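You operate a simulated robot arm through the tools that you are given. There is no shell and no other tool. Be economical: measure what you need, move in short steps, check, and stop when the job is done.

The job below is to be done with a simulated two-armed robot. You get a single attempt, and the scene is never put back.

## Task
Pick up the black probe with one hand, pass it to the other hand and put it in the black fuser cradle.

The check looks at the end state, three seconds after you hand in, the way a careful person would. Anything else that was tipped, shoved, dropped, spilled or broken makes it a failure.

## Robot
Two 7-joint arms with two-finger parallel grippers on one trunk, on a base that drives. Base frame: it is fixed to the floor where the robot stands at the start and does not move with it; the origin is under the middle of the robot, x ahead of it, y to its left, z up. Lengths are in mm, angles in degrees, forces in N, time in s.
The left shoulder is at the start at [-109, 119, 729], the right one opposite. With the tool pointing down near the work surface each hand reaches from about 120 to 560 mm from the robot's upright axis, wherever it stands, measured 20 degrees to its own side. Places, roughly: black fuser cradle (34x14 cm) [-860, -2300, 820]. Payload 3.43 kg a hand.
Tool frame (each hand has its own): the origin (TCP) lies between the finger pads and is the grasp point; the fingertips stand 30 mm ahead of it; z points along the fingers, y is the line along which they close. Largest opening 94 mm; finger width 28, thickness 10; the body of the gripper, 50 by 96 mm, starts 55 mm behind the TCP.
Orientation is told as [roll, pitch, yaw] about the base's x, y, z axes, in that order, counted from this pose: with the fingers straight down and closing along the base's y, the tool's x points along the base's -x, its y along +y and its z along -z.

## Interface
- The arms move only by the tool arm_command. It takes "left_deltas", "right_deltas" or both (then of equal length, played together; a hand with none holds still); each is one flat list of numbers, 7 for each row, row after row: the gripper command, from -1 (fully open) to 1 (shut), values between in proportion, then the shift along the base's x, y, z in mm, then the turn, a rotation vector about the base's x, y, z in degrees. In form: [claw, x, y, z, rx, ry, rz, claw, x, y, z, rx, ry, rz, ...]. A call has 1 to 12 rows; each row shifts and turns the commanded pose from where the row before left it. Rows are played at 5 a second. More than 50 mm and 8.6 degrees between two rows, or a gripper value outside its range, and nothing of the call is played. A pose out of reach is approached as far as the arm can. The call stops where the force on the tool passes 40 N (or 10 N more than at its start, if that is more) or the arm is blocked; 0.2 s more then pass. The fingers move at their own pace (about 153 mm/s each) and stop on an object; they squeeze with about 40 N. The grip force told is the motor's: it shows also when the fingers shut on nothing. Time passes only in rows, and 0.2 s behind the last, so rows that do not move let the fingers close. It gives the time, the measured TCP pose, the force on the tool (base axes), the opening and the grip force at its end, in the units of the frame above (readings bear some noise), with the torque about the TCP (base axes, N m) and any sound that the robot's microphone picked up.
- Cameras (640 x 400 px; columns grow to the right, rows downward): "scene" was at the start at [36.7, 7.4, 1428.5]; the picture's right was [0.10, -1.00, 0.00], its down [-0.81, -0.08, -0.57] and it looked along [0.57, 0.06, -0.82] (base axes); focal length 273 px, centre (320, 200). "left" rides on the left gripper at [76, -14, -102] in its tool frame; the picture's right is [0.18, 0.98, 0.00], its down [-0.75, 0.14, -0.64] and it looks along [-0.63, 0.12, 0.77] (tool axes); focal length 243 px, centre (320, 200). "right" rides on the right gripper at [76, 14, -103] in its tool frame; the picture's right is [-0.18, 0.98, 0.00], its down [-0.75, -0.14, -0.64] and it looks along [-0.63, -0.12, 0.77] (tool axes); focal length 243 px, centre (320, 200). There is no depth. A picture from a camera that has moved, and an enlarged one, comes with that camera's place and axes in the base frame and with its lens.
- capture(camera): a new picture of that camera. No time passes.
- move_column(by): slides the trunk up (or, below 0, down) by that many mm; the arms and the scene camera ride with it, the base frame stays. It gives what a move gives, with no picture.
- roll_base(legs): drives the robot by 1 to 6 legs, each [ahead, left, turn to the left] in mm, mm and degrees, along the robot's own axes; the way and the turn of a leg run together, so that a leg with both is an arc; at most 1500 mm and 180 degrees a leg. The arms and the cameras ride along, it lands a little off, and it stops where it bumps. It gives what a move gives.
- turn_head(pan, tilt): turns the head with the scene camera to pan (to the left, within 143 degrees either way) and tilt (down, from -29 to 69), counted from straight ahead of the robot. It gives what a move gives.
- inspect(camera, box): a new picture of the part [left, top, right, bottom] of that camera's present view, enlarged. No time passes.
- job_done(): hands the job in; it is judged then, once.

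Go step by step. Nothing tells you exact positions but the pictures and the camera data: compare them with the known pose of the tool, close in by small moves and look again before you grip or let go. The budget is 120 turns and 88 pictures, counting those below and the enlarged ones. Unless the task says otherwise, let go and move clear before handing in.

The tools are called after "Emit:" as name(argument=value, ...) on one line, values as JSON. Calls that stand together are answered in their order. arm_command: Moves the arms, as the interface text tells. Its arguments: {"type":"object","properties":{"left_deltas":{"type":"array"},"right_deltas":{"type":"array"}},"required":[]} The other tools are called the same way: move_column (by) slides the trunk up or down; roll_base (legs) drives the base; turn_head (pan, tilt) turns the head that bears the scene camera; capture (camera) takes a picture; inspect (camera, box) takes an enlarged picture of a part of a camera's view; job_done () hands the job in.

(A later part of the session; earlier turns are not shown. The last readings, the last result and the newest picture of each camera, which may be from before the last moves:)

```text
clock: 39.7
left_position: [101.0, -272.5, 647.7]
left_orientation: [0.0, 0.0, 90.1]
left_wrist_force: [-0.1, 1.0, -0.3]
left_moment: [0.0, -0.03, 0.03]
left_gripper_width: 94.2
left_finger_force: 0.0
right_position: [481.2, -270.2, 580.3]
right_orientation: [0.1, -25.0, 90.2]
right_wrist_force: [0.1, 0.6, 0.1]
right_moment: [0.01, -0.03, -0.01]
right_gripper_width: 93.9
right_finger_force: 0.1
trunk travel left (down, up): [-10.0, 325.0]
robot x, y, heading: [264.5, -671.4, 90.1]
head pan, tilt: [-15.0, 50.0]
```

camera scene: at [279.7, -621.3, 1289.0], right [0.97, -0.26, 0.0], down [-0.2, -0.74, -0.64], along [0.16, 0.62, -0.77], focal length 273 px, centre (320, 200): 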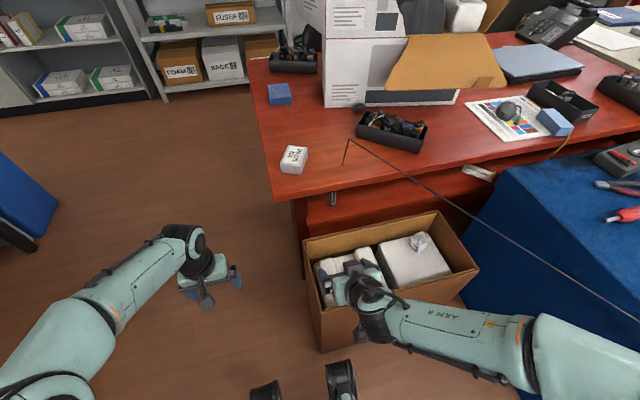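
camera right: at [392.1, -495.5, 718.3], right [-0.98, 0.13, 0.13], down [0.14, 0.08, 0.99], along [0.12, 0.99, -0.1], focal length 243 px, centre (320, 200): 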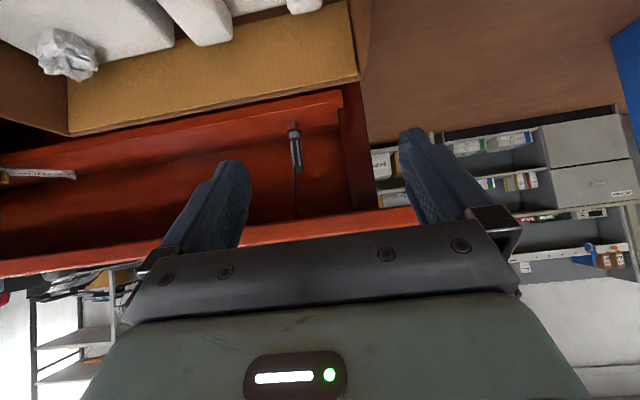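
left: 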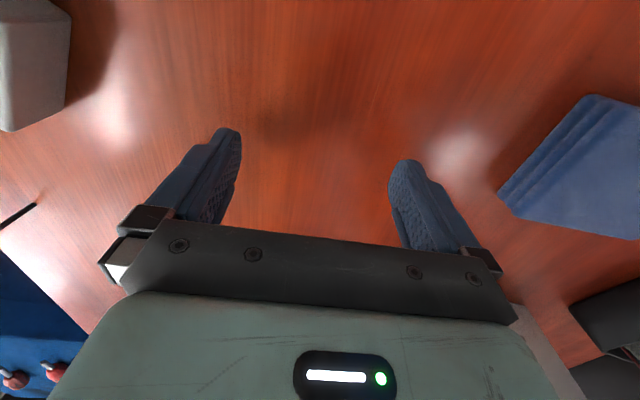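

The base bumped the box softly and stopped; I also turned the hand the wrong way. I back off 15 mm, correct the tilt, and check the view.

Emit:
roll_base(legs=[[-15, 0, 0]])

Emit:
arm_command(right_deltas=[-1, 0, 5, 0, 8, 0, 0, -1, 0, 10, 0, 8, 0, 0, -1, 0, 20, 0, 8, 0, 0, -1, 0, 20, 0, 8, 0, 0, -1, 0, 20, 0, 8, 0, 0])

Emit:
capture(camera="right")

Emit:
capture(camera="scene")

```text
clock: 40.5
left_position: [101.8, -286.3, 647.2]
left_orientation: [0.0, 0.0, 90.1]
left_wrist_force: [-0.8, -0.3, 0.0]
left_moment: [0.0, 0.02, -0.02]
left_gripper_width: 94.1
left_finger_force: 0.1
right_position: [479.6, -284.9, 580.9]
right_orientation: [0.1, -25.0, 90.2]
right_wrist_force: [0.2, 0.0, 0.1]
right_moment: [0.03, -0.01, -0.03]
right_gripper_width: 94.0
right_finger_force: 0.0
trunk travel left (down, up): [-10.0, 325.0]
robot x, y, heading: [256.5, -684.2, 90.2]
head pan, tilt: [-15.0, 50.0]
```

```text
clock: 41.7
left_position: [102.3, -286.1, 646.9]
left_orientation: [0.0, 0.0, 90.1]
left_wrist_force: [-0.6, 0.8, 0.0]
left_moment: [-0.01, 0.0, 0.02]
left_gripper_width: 94.1
left_finger_force: 0.0
right_position: [489.2, -219.7, 576.7]
right_orientation: [-2.7, -58.3, 90.7]
right_wrist_force: [-0.6, -0.6, 0.8]
right_moment: [0.01, 0.02, -0.01]
right_gripper_width: 94.2
right_finger_force: 0.0
right hand out of reach, approached as far as the arm can: row 2
trunk travel left (down, up): [-10.0, 325.0]
robot x, y, heading: [261.0, -684.2, 90.1]
head pan, tilt: [-15.0, 50.0]
```

```text
44 pictures are left
camera right: at [472.6, -346.5, 564.8], right [-0.98, 0.12, 0.13], down [0.11, -0.15, 0.98], along [0.14, 0.98, 0.14], focal length 243 px, centre (320, 200)
```

right: 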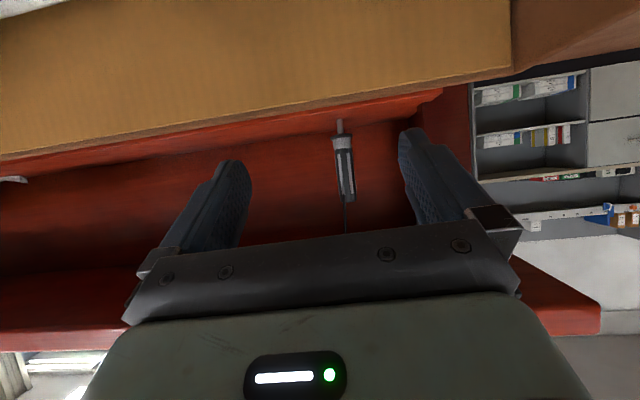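

```text
43 pictures are left
camera scene: at [280.5, -605.9, 1289.0], right [0.97, -0.26, 0.0], down [-0.2, -0.74, -0.64], along [0.16, 0.62, -0.77], focal length 273 px, centre (320, 200)
```

scene: 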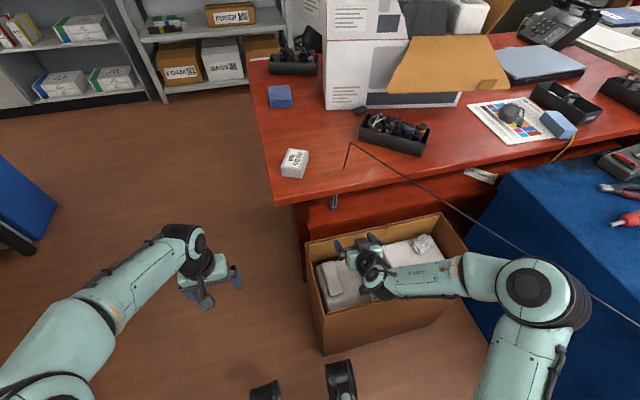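

The box looks undisturbed. The arm is folded elbow-out here, so the limit is probably the wrist; I raise the trunk a bit and retry with the hand stretched more forward.

Emit:
move_column(by=110)

Emit:
arm_command(right_deltas=[-1, 0, 0, -20, 0, 0, 0, -1, 0, 0, -30, 0, 0, 0, -1, -3, 0, -30, 0, 0, 0, -1, -4, 5, -30, 0, 0, 0])

```text
clock: 43.1
left_position: [101.3, -285.9, 756.7]
left_orientation: [0.0, 0.0, 90.1]
left_wrist_force: [0.6, -0.3, -0.2]
left_moment: [0.0, -0.02, 0.03]
left_gripper_width: 94.0
left_finger_force: 0.1
right_position: [487.4, -218.1, 686.4]
right_orientation: [-2.7, -58.0, 90.8]
right_wrist_force: [-0.3, -0.7, -0.8]
right_moment: [0.0, -0.03, -0.02]
right_gripper_width: 94.1
right_finger_force: 0.0
trunk travel left (down, up): [-120.0, 215.0]
robot x, y, heading: [260.9, -685.0, 90.3]
head pan, tilt: [-15.0, 50.0]
```

```text
clock: 44.1
left_position: [101.0, -287.1, 757.4]
left_orientation: [0.0, 0.0, 90.1]
left_wrist_force: [0.2, 0.7, 0.5]
left_moment: [-0.01, 0.02, 0.02]
left_gripper_width: 94.0
left_finger_force: 0.1
right_position: [498.3, -218.0, 596.1]
right_orientation: [-2.2, -57.9, 91.3]
right_wrist_force: [-0.6, 0.9, 0.4]
right_moment: [-0.01, -0.01, 0.01]
right_gripper_width: 94.1
right_finger_force: 0.1
right hand out of reach, approached as far as the arm can: row 3, 4
trunk travel left (down, up): [-120.0, 215.0]
robot x, y, heading: [259.7, -686.8, 90.2]
head pan, tilt: [-15.0, 50.0]
```

Still limited. I try yawing the hand to the left (pointing +y and a little -x), which relaxes the wrist.

Emit:
arm_command(right_deltas=[-1, 0, 10, 0, 0, 0, 8, -1, 0, 10, 0, 0, 0, 8, -1, 0, 10, 0, 0, 0, 8])

Emit:
turn_head(pan=-25, tilt=55)

Emit:
capture(camera="scene")

```text
clock: 44.9
left_position: [101.0, -286.1, 757.9]
left_orientation: [0.0, 0.0, 90.1]
left_wrist_force: [0.5, -0.2, 0.2]
left_moment: [-0.02, 0.01, 0.02]
left_gripper_width: 93.7
left_finger_force: 0.0
right_position: [496.8, -187.9, 594.3]
right_orientation: [-2.6, -58.0, 114.9]
right_wrist_force: [0.6, 0.2, -0.5]
right_moment: [-0.03, -0.03, 0.0]
right_gripper_width: 94.3
right_finger_force: 0.0
trunk travel left (down, up): [-120.0, 215.0]
robot x, y, heading: [259.2, -686.1, 90.1]
head pan, tilt: [-15.0, 50.0]
```

```text
clock: 45.6
left_position: [100.8, -286.1, 758.1]
left_orientation: [-0.1, 0.1, 90.1]
left_wrist_force: [-0.5, -0.3, 0.1]
left_moment: [0.03, 0.0, 0.02]
left_gripper_width: 94.0
left_finger_force: 0.1
right_position: [496.6, -189.2, 594.3]
right_orientation: [-2.7, -58.1, 114.9]
right_wrist_force: [0.6, 0.1, 0.5]
right_moment: [0.02, 0.01, 0.02]
right_gripper_width: 94.0
right_finger_force: 0.0
trunk travel left (down, up): [-120.0, 215.0]
robot x, y, heading: [259.1, -686.7, 90.3]
head pan, tilt: [-25.0, 55.0]
```

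```text
42 pictures are left
camera scene: at [290.4, -648.5, 1397.0], right [0.91, -0.42, 0.0], down [-0.34, -0.74, -0.57], along [0.24, 0.52, -0.82], focal length 273 px, centre (320, 200)
```

scene: 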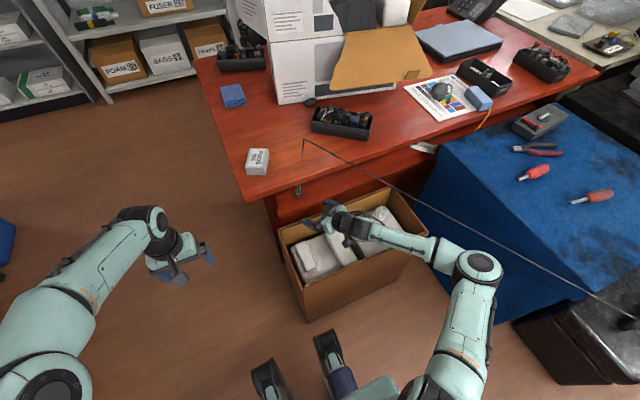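

Yawing works. I set the hand on a line aimed at the probe, then look through the right camera.

Emit:
arm_command(right_deltas=[-1, 20, 10, -10, 0, 0, 0, -1, 15, 14, -12, 0, 0, 0, -1, 0, 14, 0, 0, 0, 0])

Emit:
capture(camera="right")

```text
clock: 46.4
left_position: [99.9, -286.3, 757.6]
left_orientation: [-0.1, 0.0, 90.1]
left_wrist_force: [-0.1, 0.3, -0.2]
left_moment: [-0.01, -0.03, 0.0]
left_gripper_width: 93.8
left_finger_force: 0.1
right_position: [532.0, -151.8, 571.7]
right_orientation: [-2.7, -58.1, 114.9]
right_wrist_force: [0.0, 0.6, 0.0]
right_moment: [-0.02, 0.0, 0.0]
right_gripper_width: 93.9
right_finger_force: 0.0
trunk travel left (down, up): [-120.0, 215.0]
robot x, y, heading: [257.8, -683.9, 90.2]
head pan, tilt: [-25.0, 55.0]
```

```text
41 pictures are left
camera right: at [568.2, -275.5, 560.0], right [-0.95, -0.29, 0.13], down [0.16, -0.09, 0.98], along [-0.27, 0.95, 0.13], focal length 243 px, centre (320, 200)
```

right: 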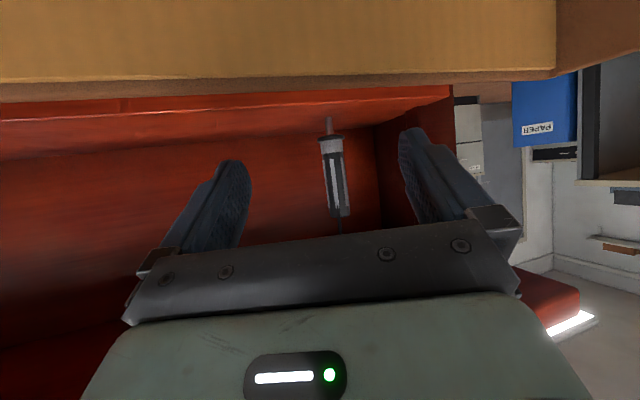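

Aim agrees: handle at about [484, -34]. I slide in along that line, above the box rim (~508) and below the desk underside.

Emit:
arm_command(right_deltas=[-1, -14, 30, 0, 0, 0, 0, -1, -14, 30, 0, 0, 0, 0, -1, -10, 28, -1, 0, 0, 0])

Emit:
capture(camera="right")

```text
clock: 47.2
left_position: [101.7, -285.7, 757.2]
left_orientation: [0.0, 0.0, 90.0]
left_wrist_force: [0.9, 0.4, -0.3]
left_moment: [-0.03, 0.02, -0.02]
left_gripper_width: 94.1
left_finger_force: 0.1
right_position: [492.8, -62.4, 570.8]
right_orientation: [-2.8, -58.1, 114.8]
right_wrist_force: [0.1, -0.1, -0.2]
right_moment: [-0.02, 0.04, 0.04]
right_gripper_width: 93.9
right_finger_force: 0.0
trunk travel left (down, up): [-120.0, 215.0]
robot x, y, heading: [258.6, -682.5, 90.1]
head pan, tilt: [-25.0, 55.0]
```

```text
40 pictures are left
camera right: at [528.7, -186.5, 559.8], right [-0.95, -0.29, 0.13], down [0.16, -0.09, 0.98], along [-0.27, 0.95, 0.13], focal length 243 px, centre (320, 200)
```

right: 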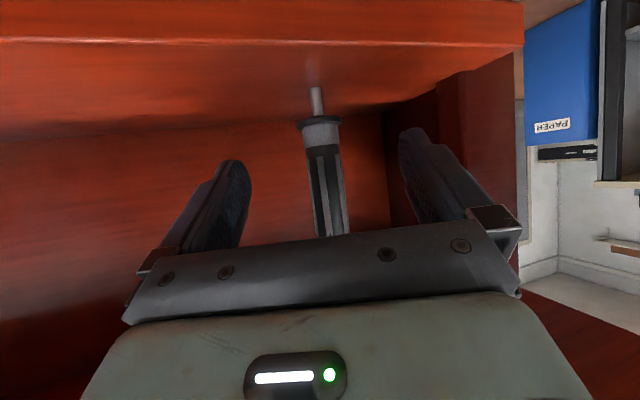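

Centred between the fingers. Last step in, then close.

Emit:
arm_command(right_deltas=[-1, -5, 15, 0, 0, 0, 0, -1, -4, 13, 0, 0, 0, 0, 0.3, 0, 0, 0, 0, 0, 0, 1, 0, 0, 0, 0, 0, 0, 1, 0, 0, 0, 0, 0, 0, 1, 0, 0, 0, 0, 0, 0])

Emit:
capture(camera="right")

```text
clock: 48.6
left_position: [100.7, -286.6, 757.8]
left_orientation: [0.1, 0.0, 90.0]
left_wrist_force: [0.2, 0.6, -0.8]
left_moment: [-0.04, -0.01, 0.03]
left_gripper_width: 93.9
left_finger_force: 0.0
right_position: [483.2, -36.0, 572.7]
right_orientation: [-2.7, -58.1, 114.9]
right_wrist_force: [-0.8, 0.4, -0.7]
right_moment: [0.02, 0.04, -0.01]
right_gripper_width: 25.6
right_finger_force: 40.0
trunk travel left (down, up): [-120.0, 215.0]
robot x, y, heading: [261.2, -687.2, 90.0]
head pan, tilt: [-25.0, 55.0]
```

```text
39 pictures are left
camera right: at [519.1, -158.9, 560.3], right [-0.95, -0.29, 0.13], down [0.16, -0.09, 0.98], along [-0.27, 0.95, 0.13], focal length 243 px, centre (320, 200)
```

right: 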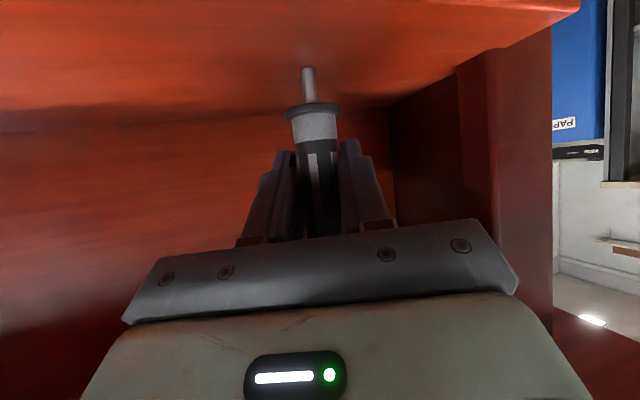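

Gripped (25.6 mm, 40 N). I lift 12 mm and draw it out along the same line.

Emit:
arm_command(right_deltas=[1, 0, 0, 6, 0, 0, 0, 1, 0, 0, 6, 0, 0, 0, 1, 4, -13, 0, 0, 0, 0, 1, 5, -15, 0, 0, 0, 0, 1, 14, -30, 0, 0, 0, 0, 1, 14, -30, 0, 0, 0, 0, 1, 10, -28, 0, 0, 0, 0, 1, 0, -30, 0, 0, 0, 0, 1, 0, -30, 0, 0, 0, 0])

Emit:
capture(camera="right")

Emit:
capture(camera="scene")

```text
clock: 50.6
left_position: [100.9, -287.6, 757.4]
left_orientation: [0.0, -0.1, 90.1]
left_wrist_force: [-0.2, -0.2, -0.1]
left_moment: [-0.02, 0.01, 0.0]
left_gripper_width: 93.9
left_finger_force: 0.0
right_position: [529.1, -213.7, 583.1]
right_orientation: [-2.6, -58.1, 114.8]
right_wrist_force: [0.0, 0.2, -0.5]
right_moment: [-0.01, 0.04, 0.0]
right_gripper_width: 25.2
right_finger_force: 40.2
trunk travel left (down, up): [-120.0, 215.0]
robot x, y, heading: [258.9, -685.3, 90.2]
head pan, tilt: [-25.0, 55.0]
```

```text
38 pictures are left
camera right: at [565.2, -337.3, 571.2], right [-0.95, -0.29, 0.13], down [0.17, -0.09, 0.98], along [-0.27, 0.95, 0.13], focal length 243 px, centre (320, 200)
```

right: 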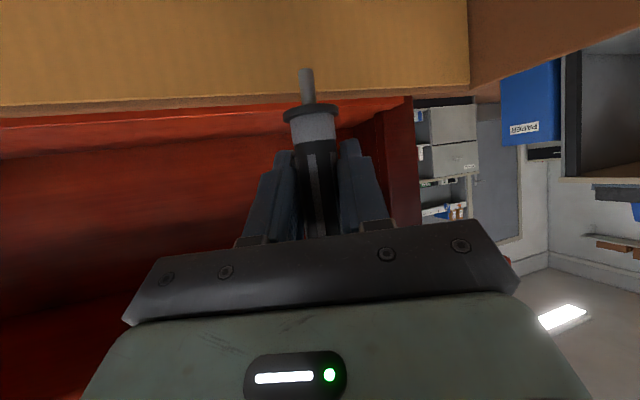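

```text
37 pictures are left
camera scene: at [290.5, -648.7, 1397.0], right [0.91, -0.42, 0.0], down [-0.34, -0.74, -0.57], along [0.24, 0.52, -0.82], focal length 273 px, centre (320, 200)
```

scene: 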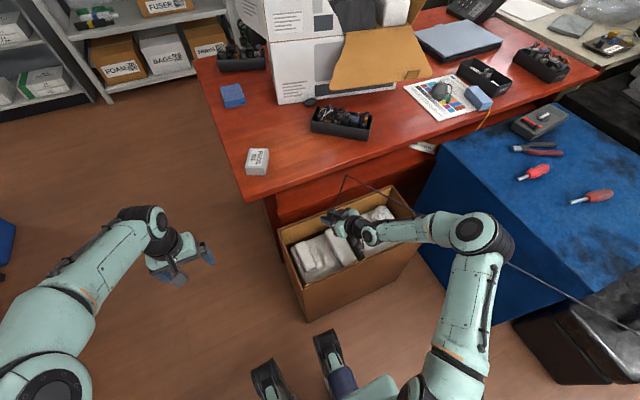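

The probe is held and the lead simply follows. I raise the trunk clear of the box and back away into open floor for the handover.

Emit:
move_column(by=150)

Emit:
roll_base(legs=[[-650, 0, 0]])

Emit:
turn_head(pan=0, tilt=50)

Emit:
capture(camera="scene")

```text
clock: 52.4
left_position: [101.2, -286.5, 907.3]
left_orientation: [0.0, 0.0, 90.0]
left_wrist_force: [0.2, -0.2, 0.4]
left_moment: [0.0, 0.04, -0.01]
left_gripper_width: 93.9
left_finger_force: 0.1
right_position: [531.9, -212.7, 732.9]
right_orientation: [-2.6, -58.1, 114.7]
right_wrist_force: [0.4, -0.3, -0.9]
right_moment: [-0.01, -0.02, 0.05]
right_gripper_width: 25.1
right_finger_force: 39.8
trunk travel left (down, up): [-270.0, 65.0]
robot x, y, heading: [262.3, -685.1, 90.0]
head pan, tilt: [-25.0, 55.0]
```

```text
clock: 56.0
left_position: [100.7, -934.5, 907.8]
left_orientation: [0.0, 0.0, 90.2]
left_wrist_force: [-0.1, 0.7, 0.3]
left_moment: [-0.01, 0.02, -0.01]
left_gripper_width: 94.1
left_finger_force: 0.0
right_position: [532.3, -861.0, 732.4]
right_orientation: [-2.6, -58.2, 115.0]
right_wrist_force: [0.3, 0.7, -1.0]
right_moment: [0.01, 0.01, -0.02]
right_gripper_width: 25.0
right_finger_force: 40.6
trunk travel left (down, up): [-270.0, 65.0]
robot x, y, heading: [262.5, -1335.4, 90.1]
head pan, tilt: [-25.0, 55.0]
```

```text
clock: 56.9
left_position: [101.8, -934.9, 906.8]
left_orientation: [0.1, 0.0, 90.2]
left_wrist_force: [-0.2, 0.3, 1.3]
left_moment: [0.04, 0.02, -0.03]
left_gripper_width: 93.9
left_finger_force: 0.0
right_position: [532.2, -861.1, 732.1]
right_orientation: [-2.8, -58.1, 114.9]
right_wrist_force: [0.6, 0.9, 0.3]
right_moment: [0.04, -0.01, -0.01]
right_gripper_width: 25.1
right_finger_force: 40.1
trunk travel left (down, up): [-270.0, 65.0]
robot x, y, heading: [258.9, -1335.2, 90.1]
head pan, tilt: [0.0, 50.0]
```

```text
36 pictures are left
camera scene: at [262.1, -1300.6, 1553.9], right [1.0, 0.0, 0.0], down [0.0, -0.77, -0.64], along [0.0, 0.64, -0.77], focal length 273 px, centre (320, 200)
```

scene: 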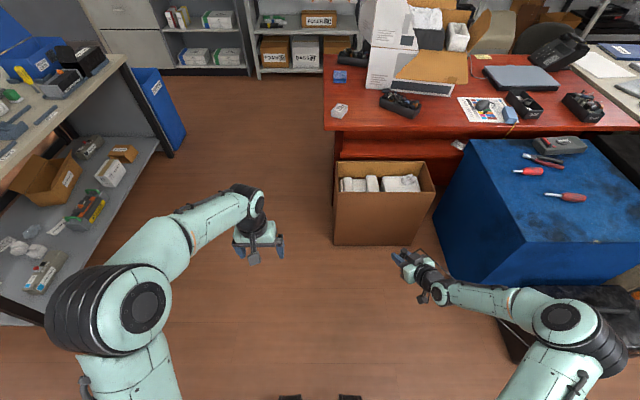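

The box and desk are undisturbed. For the handover I bring the left hand to a level attitude, and the right hand with the probe toward the middle, both pointing inward.

Emit:
arm_command(left_deltas=[-1, -5, 0, -8, 8, 0, 0, -1, -5, 0, -8, 8, 0, 0, -1, -5, 0, -8, 8, 0, 0, -1, -5, 0, -8, 8, 0, 0, -1, -5, 0, -8, 8, 0, 0, -1, 0, 0, -8, 8, 0, 0, -1, 0, 0, -8, 8, 0, 0, -1, 0, 0, -8, 8, 0, 0, -1, 0, 0, -8, 8, 0, 0, -1, 0, 0, -8, 8, 0, 0], right_deltas=[1, -20, -4, 6, 0, 0, 2, 1, -20, -4, 6, 0, 0, 2, 1, -20, -4, 6, 0, 0, 2, 1, -20, -4, 6, 0, 0, 2, 1, -20, -4, 6, 0, 0, 2, 1, -20, -4, 6, 0, 0, 2, 1, -20, -4, 6, 0, 0, 2, 1, -20, -4, 6, 0, 0, 2, 1, -20, -4, 6, 0, 0, 2, 1, -20, -4, 4, 0, 0, 2])

Emit:
arm_command(left_deltas=[-1, 0, 0, 0, 0, 0, -7.5, -1, 0, 0, 0, 0, 0, -7.5, -1, 0, 0, 0, 0, 0, -7.5, -1, 0, 0, 0, 0, 0, -7.5, -1, 0, 0, 0, 0, 0, -7.5, -1, 0, 0, 0, 0, 0, -7.5])

Emit:
capture(camera="scene")

```text
clock: 59.1
left_position: [74.2, -943.0, 836.8]
left_orientation: [3.8, -56.4, 88.7]
left_wrist_force: [0.5, 0.1, 0.5]
left_moment: [-0.01, 0.0, 0.0]
left_gripper_width: 94.0
left_finger_force: 0.1
left hand out of reach, approached as far as the arm can: row 5, 6, 9, 10
right_position: [333.1, -899.8, 791.8]
right_orientation: [-2.6, -58.1, 135.0]
right_wrist_force: [-0.2, 0.4, -1.3]
right_moment: [0.01, 0.02, 0.01]
right_gripper_width: 24.7
right_finger_force: 39.8
trunk travel left (down, up): [-270.0, 65.0]
robot x, y, heading: [263.0, -1336.2, 89.9]
head pan, tilt: [0.0, 50.0]
```

```text
clock: 60.5
left_position: [79.4, -946.2, 825.2]
left_orientation: [3.8, -56.4, 43.6]
left_wrist_force: [0.3, -0.2, -0.3]
left_moment: [0.03, -0.02, 0.0]
left_gripper_width: 94.1
left_finger_force: 0.0
left hand out of reach, approached as far as the arm can: row 1
right_position: [332.2, -899.8, 791.7]
right_orientation: [-2.8, -58.1, 134.9]
right_wrist_force: [0.2, 0.3, 0.2]
right_moment: [0.01, 0.0, -0.01]
right_gripper_width: 25.0
right_finger_force: 40.3
trunk travel left (down, up): [-270.0, 65.0]
robot x, y, heading: [261.0, -1331.4, 90.3]
head pan, tilt: [0.0, 50.0]
```

```text
35 pictures are left
camera scene: at [262.1, -1300.3, 1554.0], right [1.0, 0.0, 0.0], down [0.0, -0.77, -0.64], along [0.0, 0.64, -0.77], focal length 273 px, centre (320, 200)
```

scene: 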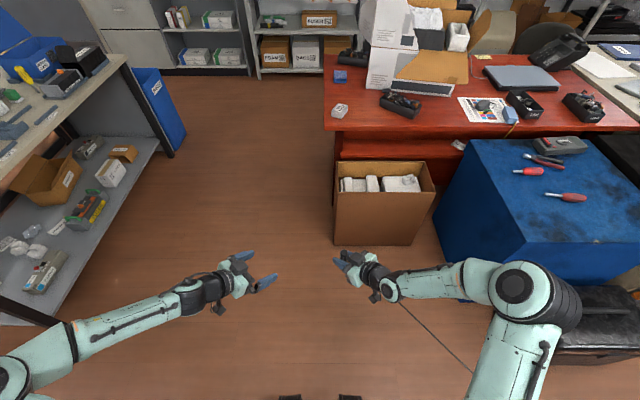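

Now that the left hand is yawed, I tilt it further up to level.

Emit:
arm_command(left_deltas=[-1, 0, 0, 0, 5.5, -5.7, 0, -1, 0, 0, 0, 5.5, -5.7, 0, -1, 0, 0, 0, 5.5, -5.7, 0])

Emit:
capture(camera="left")

```text
clock: 61.3
left_position: [78.9, -946.3, 826.8]
left_orientation: [4.5, -80.2, 43.0]
left_wrist_force: [-0.7, 0.6, 0.2]
left_moment: [0.02, -0.02, 0.03]
left_gripper_width: 94.1
left_finger_force: 0.0
right_position: [331.7, -901.1, 791.9]
right_orientation: [-2.7, -58.1, 134.9]
right_wrist_force: [-0.1, -0.5, -0.3]
right_moment: [-0.03, -0.01, -0.01]
right_gripper_width: 24.7
right_finger_force: 39.5
trunk travel left (down, up): [-270.0, 65.0]
robot x, y, heading: [260.6, -1329.9, 90.0]
head pan, tilt: [0.0, 50.0]
```

```text
34 pictures are left
camera left: at [11.8, -1039.2, 768.7], right [-0.75, 0.64, -0.17], down [-0.44, -0.29, 0.85], along [0.5, 0.71, 0.49], focal length 243 px, centre (320, 200)
```

left: 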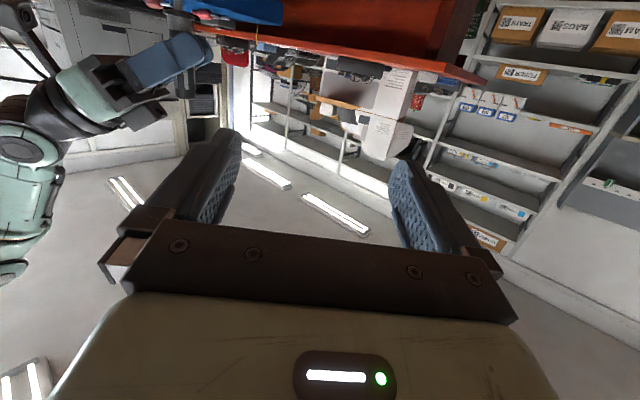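

The level left hand would clash with the right fingers near the handle top. Instead I'll take the handle's top end from above with the left, closing along the same line as the right, so I reorient both hands.

Emit:
arm_command(left_deltas=[-1, 0, 0, 10, -5.6, 5.8, 0, -1, 0, 0, 10, -5.6, 5.8, 0, -1, 0, 0, 10, -5.6, 5.8, 0, -1, 0, 0, 10, -5.6, 5.8, 0, -1, 0, 0, 10, -5.6, 5.8, 0, -1, 0, 0, 10, -5.6, 5.8, 0, -1, 0, 0, 10, -5.6, 5.8, 0, -1, 0, 0, 10, -5.6, 5.8, 0, -1, 0, 0, 10, -5.6, 5.8, 0, -1, 0, 0, 10, -5.6, 5.8, 0], right_deltas=[1, 0, 0, 0, 5.3, 5.3, 0, 1, 0, 0, 0, 5.3, 5.3, 0, 1, 0, 0, 0, 0, 0, 0, 1, 0, 0, 0, 0, 0, 0, 1, 0, 0, 0, 0, 0, 0, 1, 0, 0, 0, 0, 0, 0, 1, 0, 0, 0, 0, 0, 0, 1, 0, 0, 0, 0, 0, 0, 1, 0, 0, 0, 0, 0, 0, 1, 0, 0, 0, 0, 0, 0])

Emit:
arm_command(left_deltas=[-1, 8, 0, 2, 0, 0, 8.4, -1, 8, 0, 2, 0, 0, 8.4, -1, 8, 0, 2, 0, 0, 8.4, -1, 8, 0, 2, 0, 0, 8.4, -1, 8, 0, 2, 0, 0, 8.4, -1, 8, 0, 2, 0, 0, 8.4, -1, 8, 0, 2, 0, 0, 8.4, -1, 8, 0, 2, 0, 0, 8.4, -1, 8, 0, 2, 0, 0, 8.4, -1, 8, 0, 2, 0, 0, 8.4, -1, 0, 0, 2, 0, 0, 8.0])

Emit:
capture(camera="scene")

```text
clock: 63.5
left_position: [79.4, -946.3, 926.9]
left_orientation: [3.6, 0.7, 43.9]
left_wrist_force: [0.4, -0.1, 0.2]
left_moment: [0.01, 0.01, 0.01]
left_gripper_width: 94.2
left_finger_force: 0.1
right_position: [332.2, -900.3, 791.6]
right_orientation: [-2.4, -73.1, 134.7]
right_wrist_force: [0.0, -0.8, -1.1]
right_moment: [0.0, 0.0, -0.01]
right_gripper_width: 25.0
right_finger_force: 39.9
trunk travel left (down, up): [-270.0, 65.0]
robot x, y, heading: [258.5, -1333.1, 90.3]
head pan, tilt: [0.0, 50.0]
```

```text
clock: 65.9
left_position: [160.0, -946.5, 948.8]
left_orientation: [3.6, 0.5, 136.1]
left_wrist_force: [0.2, -0.9, 0.3]
left_moment: [0.0, 0.02, 0.0]
left_gripper_width: 94.1
left_finger_force: 0.1
right_position: [331.8, -901.4, 791.3]
right_orientation: [-2.6, -73.1, 134.8]
right_wrist_force: [0.2, -0.6, -0.6]
right_moment: [-0.04, -0.03, 0.0]
right_gripper_width: 25.3
right_finger_force: 40.2
trunk travel left (down, up): [-270.0, 65.0]
robot x, y, heading: [261.2, -1330.8, 90.2]
head pan, tilt: [0.0, 50.0]
```

```text
33 pictures are left
camera scene: at [261.9, -1300.6, 1553.9], right [1.0, 0.0, 0.0], down [0.0, -0.77, -0.64], along [0.0, 0.64, -0.77], focal length 273 px, centre (320, 200)
```

scene: 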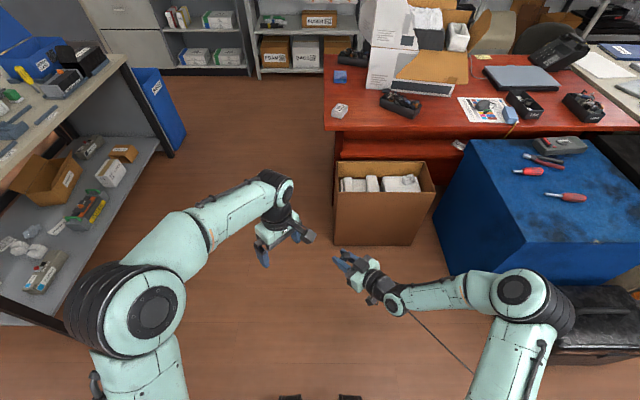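

Right now at -73°, so the probe's top leans back 15°. I move the left hand to a pre-grasp 70 mm above the handle top with matching tilt.

Emit:
arm_command(left_deltas=[-0.3, 25, 11, 0, 2.6, -2.5, -3.7, -0.3, 25, 11, 0, -6.3, -5.7, 0, -0.3, 26, 11, 0, -6.3, -5.7, 0, -0.3, 27, 10, -13, 0, 0, 0, -0.3, 27, 10, -15, 0, 0, 0, -0.3, 26, 10, -15, 0, 0, 0])

Emit:
inspect(camera="scene", box=[290, 200, 410, 300])

Emit:
capture(camera="left")

```text
clock: 67.3
left_position: [315.4, -883.5, 905.1]
left_orientation: [-0.2, 17.5, 132.1]
left_wrist_force: [-0.1, -0.4, 0.4]
left_moment: [0.03, 0.04, 0.05]
left_gripper_width: 61.0
left_finger_force: 0.0
right_position: [333.1, -900.8, 790.5]
right_orientation: [-2.5, -73.0, 134.8]
right_wrist_force: [0.4, 0.0, -0.2]
right_moment: [0.01, -0.01, -0.01]
right_gripper_width: 25.0
right_finger_force: 40.2
trunk travel left (down, up): [-270.0, 65.0]
robot x, y, heading: [260.1, -1332.3, 89.8]
head pan, tilt: [0.0, 50.0]
```

```text
4.00 times, centred on (350, 250) of scene
camera zoom: at [262.8, -1300.2, 1553.9], right [1.0, 0.0, 0.0], down [0.0, -0.77, -0.64], along [0.0, 0.64, -0.77], focal length 1092 px, centre (200, 0)
```

zoom: 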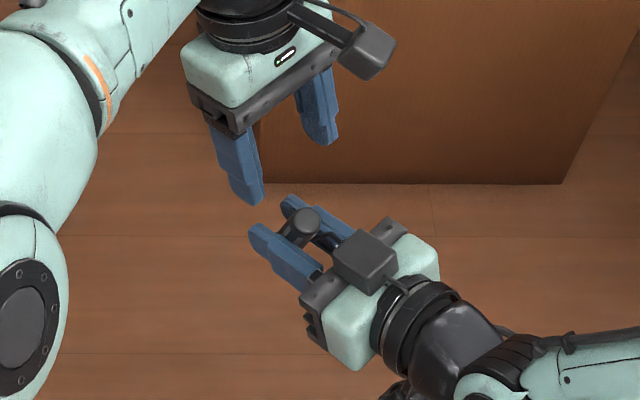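

```text
31 pictures are left
camera left: at [354.5, -904.7, 1025.4], right [-0.61, -0.79, 0.05], down [-0.72, 0.58, 0.39], along [-0.34, 0.2, -0.92], focal length 243 px, centre (320, 200)
```

left: 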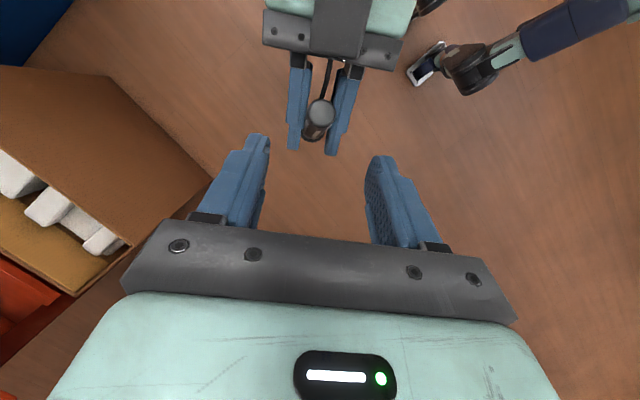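

The handle top shows exactly where predicted, centred between the open fingers. I descend 50 mm of the 70 and check.

Emit:
arm_command(left_deltas=[-0.3, 3.3, -3.6, -16, 0, 0, 0, -0.3, 3.3, -3.6, -16, 0, 0, 0, -0.3, 3.3, -3.6, -16, 0, 0, 0])

Emit:
capture(camera="left")

Emit:
inspect(camera="scene", box=[300, 210, 380, 270])

```text
clock: 68.1
left_position: [326.5, -895.2, 856.9]
left_orientation: [-0.2, 17.4, 132.1]
left_wrist_force: [-0.3, 0.3, -0.1]
left_moment: [-0.01, -0.02, -0.03]
left_gripper_width: 60.9
left_finger_force: 0.0
right_position: [331.7, -900.1, 790.1]
right_orientation: [-2.6, -73.1, 134.8]
right_wrist_force: [-0.2, 0.4, -1.0]
right_moment: [0.01, 0.03, 0.01]
right_gripper_width: 24.9
right_finger_force: 40.0
trunk travel left (down, up): [-270.0, 65.0]
robot x, y, heading: [262.4, -1333.5, 90.3]
head pan, tilt: [0.0, 50.0]
```

```text
30 pictures are left
camera left: at [364.4, -915.5, 977.8], right [-0.61, -0.79, 0.05], down [-0.72, 0.58, 0.39], along [-0.34, 0.2, -0.92], focal length 243 px, centre (320, 200)
```

left: 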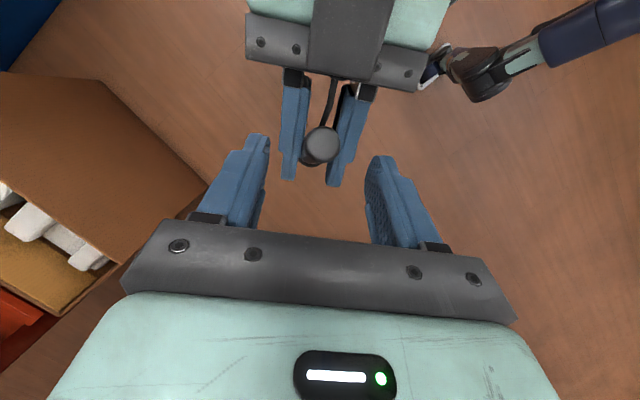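

```text
6.67 times, centred on (340, 240) of scene
camera zoom: at [262.1, -1300.5, 1553.9], right [1.0, 0.0, 0.0], down [0.0, -0.77, -0.64], along [0.0, 0.64, -0.77], focal length 1821 px, centre (187, -67)
```

zoom: 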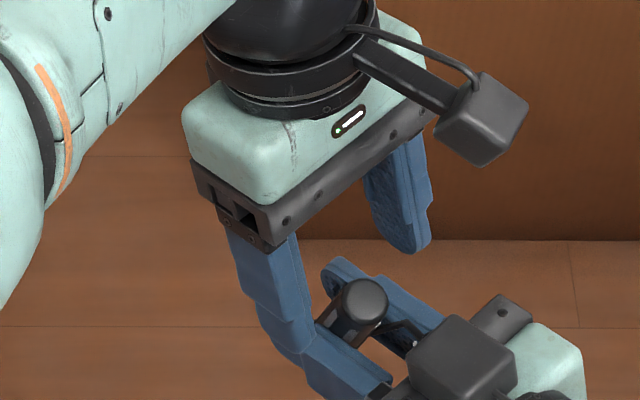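

Aligned. I go the last 17 mm and close the left fingers.

Emit:
arm_command(left_deltas=[-0.3, 1.7, -1.9, -8.3, 0, 0, 0, -0.3, 1.7, -1.9, -8.3, 0, 0, 0, 0.2, 0, 0, 0, 0, 0, 0, 1, 0, 0, 0, 0, 0, 0, 1, 0, 0, 0, 0, 0, 0, 1, 0, 0, 0, 0, 0, 0])

Emit:
capture(camera="left")

Emit:
inspect(camera="scene", box=[300, 210, 380, 270])

```text
clock: 69.5
left_position: [329.3, -897.5, 840.2]
left_orientation: [-0.1, 17.4, 132.1]
left_wrist_force: [1.9, 3.2, -2.0]
left_moment: [0.26, -0.24, -0.06]
left_gripper_width: 21.0
left_finger_force: 40.3
right_position: [331.9, -900.9, 791.4]
right_orientation: [-2.6, -73.1, 135.0]
right_wrist_force: [-2.0, -2.9, 1.9]
right_moment: [-0.07, 0.13, 0.05]
right_gripper_width: 24.8
right_finger_force: 40.5
trunk travel left (down, up): [-270.0, 65.0]
robot x, y, heading: [258.4, -1338.3, 90.2]
head pan, tilt: [0.0, 50.0]
```

```text
28 pictures are left
camera left: at [367.0, -919.1, 961.2], right [-0.61, -0.79, 0.05], down [-0.72, 0.58, 0.39], along [-0.34, 0.2, -0.92], focal length 243 px, centre (320, 200)
```

left: 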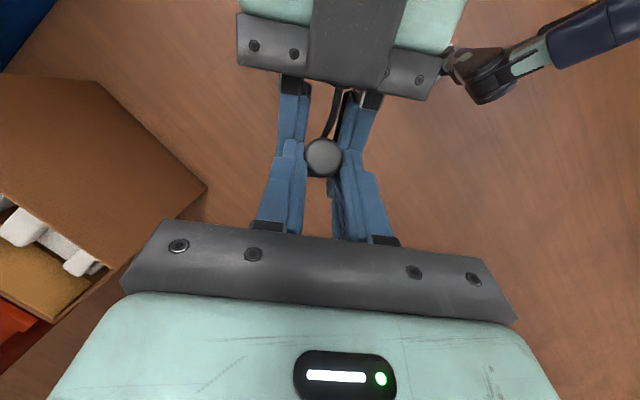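

```text
6.67 times, centred on (340, 240) of scene
camera zoom: at [262.0, -1300.6, 1553.9], right [1.0, 0.0, 0.0], down [0.0, -0.77, -0.64], along [0.0, 0.64, -0.77], focal length 1821 px, centre (187, -67)
```

zoom: 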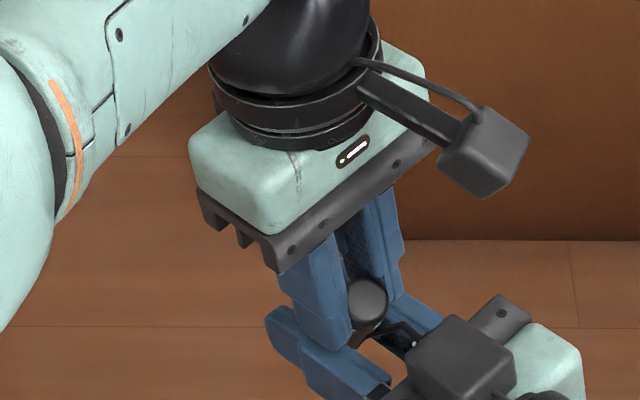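

Both hands hold the probe (left 21 mm, 40 N). I open the right hand and draw it straight back.

Emit:
arm_command(left_deltas=[1, 0, 0, 0, 0, 0, 0, 1, 0, 0, 0, 0, 0, 0, 1, 0, 0, 0, 0, 0, 0, 1, 0, 0, 0, 0, 0, 0, 1, 0, 0, 0, 0, 0, 0, 1, 0, 0, 0, 0, 0, 0, 1, 0, 0, 0, 0, 0, 0], right_deltas=[0.3, 0, 0, 0, 0, 0, 0, -1, 0, 0, 0, 0, 0, 0, -1, 0, 0, 0, 0, 0, 0, -1, 14, -15, 0, 0, 0, 0, -1, 20, -22, 0, 0, 0, 0, -1, 25, -27, 0, 0, 0, 0, -1, 30, -20, 0, 0, 0, 0])

Emit:
capture(camera="scene")

Emit:
inspect(camera="scene", box=[290, 210, 370, 270])

```text
clock: 71.1
left_position: [327.9, -898.4, 841.1]
left_orientation: [0.0, 17.4, 132.2]
left_wrist_force: [-0.3, 0.3, 0.1]
left_moment: [0.01, -0.02, -0.01]
left_gripper_width: 20.8
left_finger_force: 39.7
right_position: [424.0, -984.4, 793.0]
right_orientation: [-2.5, -73.2, 134.8]
right_wrist_force: [-0.1, 0.0, 0.1]
right_moment: [0.01, 0.0, 0.05]
right_gripper_width: 93.8
right_finger_force: 0.0
trunk travel left (down, up): [-270.0, 65.0]
robot x, y, heading: [259.7, -1337.3, 90.5]
head pan, tilt: [0.0, 50.0]
```

```text
26 pictures are left
camera scene: at [262.4, -1301.0, 1553.9], right [1.0, 0.0, 0.0], down [0.0, -0.77, -0.64], along [0.0, 0.64, -0.77], focal length 273 px, centre (320, 200)
```

scene: 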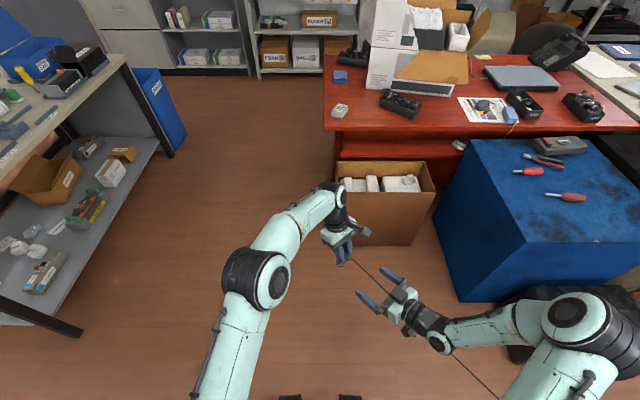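

```text
6.67 times, centred on (330, 240) of scene
camera zoom: at [262.4, -1301.0, 1553.9], right [1.0, 0.0, 0.0], down [0.0, -0.77, -0.64], along [0.0, 0.64, -0.77], focal length 1821 px, centre (253, -67)
```

zoom: 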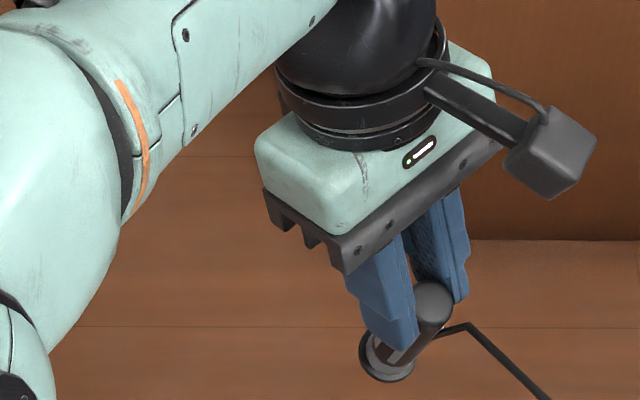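

Handover done; the left hand holds the probe firmly. I raise the trunk, bring the left hand to its own side, and drive toward the cradle bench.

Emit:
arm_command(left_deltas=[1, -25, -5, 5, 0, 0, 0, 1, -30, -5, 5, 0, 0, 0, 1, -35, -10, 10, 0, 0, 0, 1, -35, -10, 10, 0, 0, 0, 1, -35, -10, 10, 0, 0, 0], right_deltas=[-1, 0, -5, 10, 0, 0, 0, -1, 5, -5, 10, 0, 0, 0, -1, 5, -5, 10, 0, 0, 0, -1, 5, -5, 10, 0, 0, 0, -1, 5, -5, 10, 0, 0, 0])

Emit:
move_column(by=60)

Emit:
roll_base(legs=[[0, 0, -90], [0, 0, -90], [200, 0, 0], [0, -1200, 0]])

Emit:
turn_head(pan=0, tilt=45)

Emit:
capture(camera="scene")

```text
clock: 72.3
left_position: [170.5, -940.1, 882.5]
left_orientation: [0.0, 17.4, 132.1]
left_wrist_force: [0.2, 0.1, -0.8]
left_moment: [-0.02, 0.02, 0.0]
left_gripper_width: 20.6
left_finger_force: 39.9
right_position: [440.9, -1010.7, 841.0]
right_orientation: [-2.7, -73.1, 134.8]
right_wrist_force: [0.1, 0.0, 0.1]
right_moment: [0.01, 0.02, 0.0]
right_gripper_width: 94.2
right_finger_force: 0.0
trunk travel left (down, up): [-270.0, 65.0]
robot x, y, heading: [262.7, -1334.2, 89.8]
head pan, tilt: [0.0, 50.0]
```

```text
clock: 73.3
left_position: [169.1, -938.8, 940.2]
left_orientation: [0.0, 17.5, 132.1]
left_wrist_force: [-0.1, -0.7, -0.3]
left_moment: [0.06, -0.01, -0.03]
left_gripper_width: 20.9
left_finger_force: 40.1
right_position: [440.9, -1009.7, 899.9]
right_orientation: [-2.7, -73.2, 134.7]
right_wrist_force: [-0.5, -0.3, -0.9]
right_moment: [0.01, 0.05, -0.01]
right_gripper_width: 94.2
right_finger_force: 0.1
trunk travel left (down, up): [-330.0, 5.0]
robot x, y, heading: [261.5, -1336.3, 90.4]
head pan, tilt: [0.0, 50.0]
```

```text
clock: 93.1
left_position: [-874.9, -1926.9, 940.0]
left_orientation: [-0.1, 17.3, -48.5]
left_wrist_force: [-1.1, 0.0, -1.1]
left_moment: [0.03, 0.02, 0.0]
left_gripper_width: 20.9
left_finger_force: 40.2
right_position: [-1145.7, -1851.7, 901.0]
right_orientation: [-2.6, -73.1, -46.0]
right_wrist_force: [0.2, -0.5, 0.4]
right_moment: [0.0, -0.02, 0.04]
right_gripper_width: 94.2
right_finger_force: 0.1
trunk travel left (down, up): [-330.0, 5.0]
robot x, y, heading: [-960.2, -1534.5, -90.7]
head pan, tilt: [0.0, 50.0]
```

```text
clock: 93.8
left_position: [-874.7, -1927.1, 939.9]
left_orientation: [0.0, 17.4, -48.5]
left_wrist_force: [-1.0, 0.1, 0.1]
left_moment: [-0.01, 0.02, 0.0]
left_gripper_width: 20.7
left_finger_force: 39.9
right_position: [-1146.5, -1851.5, 900.0]
right_orientation: [-2.6, -73.1, -45.9]
right_wrist_force: [0.0, 0.4, 0.3]
right_moment: [0.0, -0.01, 0.0]
right_gripper_width: 94.1
right_finger_force: 0.2
trunk travel left (down, up): [-330.0, 5.0]
robot x, y, heading: [-958.9, -1528.9, -90.6]
head pan, tilt: [0.0, 45.0]
```

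```text
24 pictures are left
camera scene: at [-961.0, -1566.2, 1625.2], right [-1.0, 0.01, 0.0], down [0.01, 0.71, -0.71], along [-0.01, -0.71, -0.71], focal length 273 px, centre (320, 200)
```

scene: 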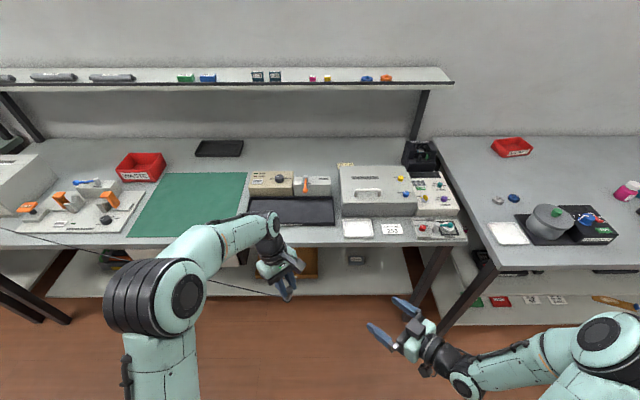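

The cradle is at about [-859, -2310], bench edge near y = -2140. I zoom on the cradle.

Emit:
inspect(camera="scene", box=[230, 160, 350, 240])

```text
5.00 times, centred on (290, 200) of scene
camera zoom: at [-961.0, -1566.2, 1625.2], right [-1.0, 0.01, 0.0], down [0.01, 0.71, -0.71], along [-0.01, -0.71, -0.71], focal length 1366 px, centre (470, 200)
```

zoom: 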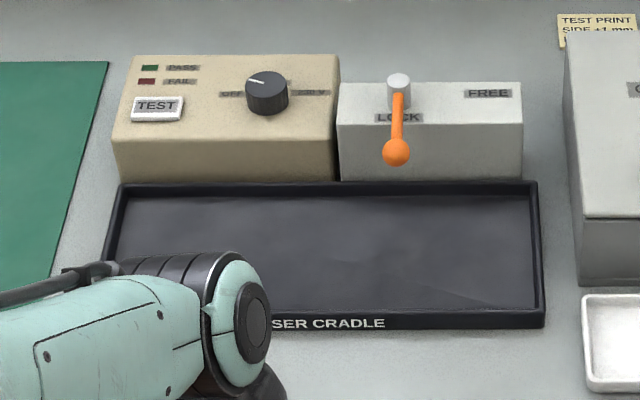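

Cradle spans x -1025..-675, y -2387..-2237. I reorient the left hand here in free space: yaw inward, then tilt so the probe lies almost level, and pull the right hand back.

Emit:
arm_command(left_deltas=[1, 5, 0, 4, 0, 0, -8, 1, 5, 0, 4, 0, 0, -8, 1, 5, 0, 4, 0, 0, -8, 1, 5, 0, 4, 0, 0, -8, 1, 5, 0, 4, 0, 0, -8, 1, 5, 0, 0, 0, 0, -8, 1, 5, 0, 0, 0, 0, -8, 1, 5, 0, 0, 0, 0, -8, 1, 5, 0, 0, 0, 0, -8, 1, 5, 0, 0, 0, 0, -8, 1, 0, 0, 0, 0, 0, -7], right_deltas=[-1, -5, 10, 5, 0, 0, 0, -1, -5, 10, 5, 0, 0, 0, -1, -5, 10, 5, 0, 0, 0, -1, -5, 10, 5, 0, 0, 0, -1, -5, 10, 5, 0, 0, 0, -1, -5, 10, 0, 0, 0, 0, -1, -5, 10, 0, 0, 0, 0, -1, -5, 10, 0, 0, 0, 0, -1, 0, 0, 0, 0, 0, 0, -1, 0, 0, 0, 0, 0, 0, -1, 0, 0, 0, 0, 0, 0])

Emit:
arm_command(left_deltas=[1, 0, 0, 0, -5.69, 5.8, 0, 1, 0, 0, 0, -5.69, 5.8, 0, 1, 0, 0, 0, -5.69, 5.8, 0, 1, 0, 0, 0, -5.69, 5.8, 0, 1, 0, 0, 0, -5.69, 5.8, 0, 1, 0, 0, 0, -5.69, 5.8, 0, 1, 0, 0, 0, -5.69, 5.8, 0, 1, 0, 0, 0, -5.69, 5.8, 0])

Emit:
capture(camera="scene")

```text
clock: 96.2
left_position: [-824.9, -1927.4, 960.0]
left_orientation: [0.0, 17.4, -135.7]
left_wrist_force: [-0.5, 0.9, 0.6]
left_moment: [-0.05, 0.01, -0.02]
left_gripper_width: 20.6
left_finger_force: 40.0
right_position: [-1198.9, -1783.6, 920.5]
right_orientation: [-2.6, -73.1, -45.9]
right_wrist_force: [0.3, -0.2, 0.2]
right_moment: [0.01, 0.01, 0.01]
right_gripper_width: 93.9
right_finger_force: 0.0
right hand out of reach, approached as far as the arm can: row 4, 5, 6, 8
trunk travel left (down, up): [-330.0, 5.0]
robot x, y, heading: [-961.8, -1528.3, -90.8]
head pan, tilt: [0.0, 45.0]
```

```text
clock: 98.0
left_position: [-823.2, -1926.9, 960.3]
left_orientation: [0.1, -47.7, -135.7]
left_wrist_force: [0.2, -0.3, 0.4]
left_moment: [-0.06, 0.05, 0.0]
left_gripper_width: 0.0
left_finger_force: 33.4
right_position: [-1196.7, -1783.6, 920.6]
right_orientation: [-2.7, -73.0, -45.7]
right_wrist_force: [0.1, -0.9, 0.3]
right_moment: [0.02, 0.02, -0.03]
right_gripper_width: 94.0
right_finger_force: 0.0
trunk travel left (down, up): [-330.0, 5.0]
robot x, y, heading: [-962.6, -1531.6, -90.4]
head pan, tilt: [0.0, 45.0]
```

```text
22 pictures are left
camera scene: at [-958.6, -1565.9, 1625.2], right [-1.0, 0.01, 0.0], down [0.01, 0.71, -0.71], along [-0.01, -0.71, -0.71], focal length 273 px, centre (320, 200)
```

scene: 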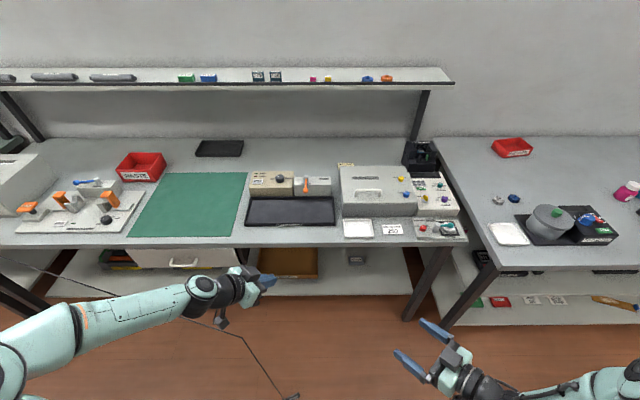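

The pinch slipped: the left fingers are empty and the lead runs down to the floor. I look down to find the probe.

Emit:
turn_head(pan=10, tilt=69)

Emit:
capture(camera="scene")

```text
clock: 98.9
left_position: [-823.9, -1927.7, 960.5]
left_orientation: [0.0, -47.5, -135.7]
left_wrist_force: [-0.4, 0.2, 1.0]
left_moment: [0.02, -0.01, 0.02]
left_gripper_width: 0.0
left_finger_force: 32.7
right_position: [-1198.2, -1783.4, 920.0]
right_orientation: [-2.4, -73.1, -45.9]
right_wrist_force: [0.8, 0.6, 0.6]
right_moment: [0.0, 0.01, 0.0]
right_gripper_width: 93.9
right_finger_force: 0.0
trunk travel left (down, up): [-330.0, 5.0]
robot x, y, heading: [-961.9, -1530.6, -90.7]
head pan, tilt: [10.0, 68.8]
```

```text
21 pictures are left
camera scene: at [-951.0, -1540.2, 1596.4], right [-0.99, -0.16, 0.0], down [-0.15, 0.92, -0.36], along [0.06, -0.36, -0.93], focal length 273 px, centre (320, 200)
```

scene: 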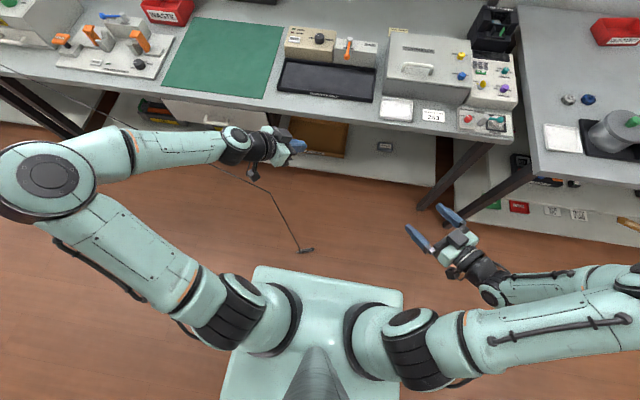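

Emit:
inspect(camera="scene", box=[270, 225, 340, 270])

```text
8.89 times, centred on (305, 248) of scene
camera zoom: at [-951.0, -1540.2, 1596.4], right [-0.99, -0.16, 0.0], down [-0.15, 0.92, -0.36], along [0.06, -0.36, -0.93], focal length 2428 px, centre (453, -222)
```

zoom: 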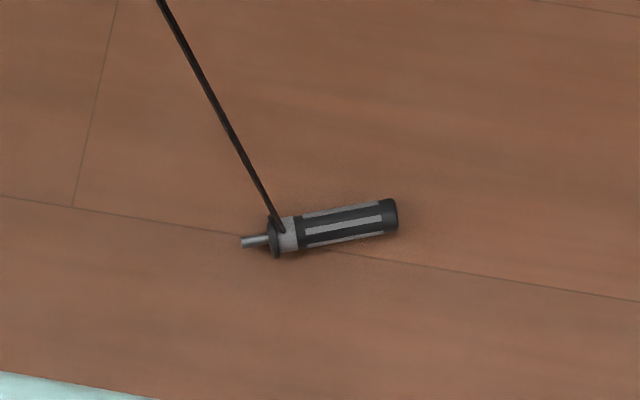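

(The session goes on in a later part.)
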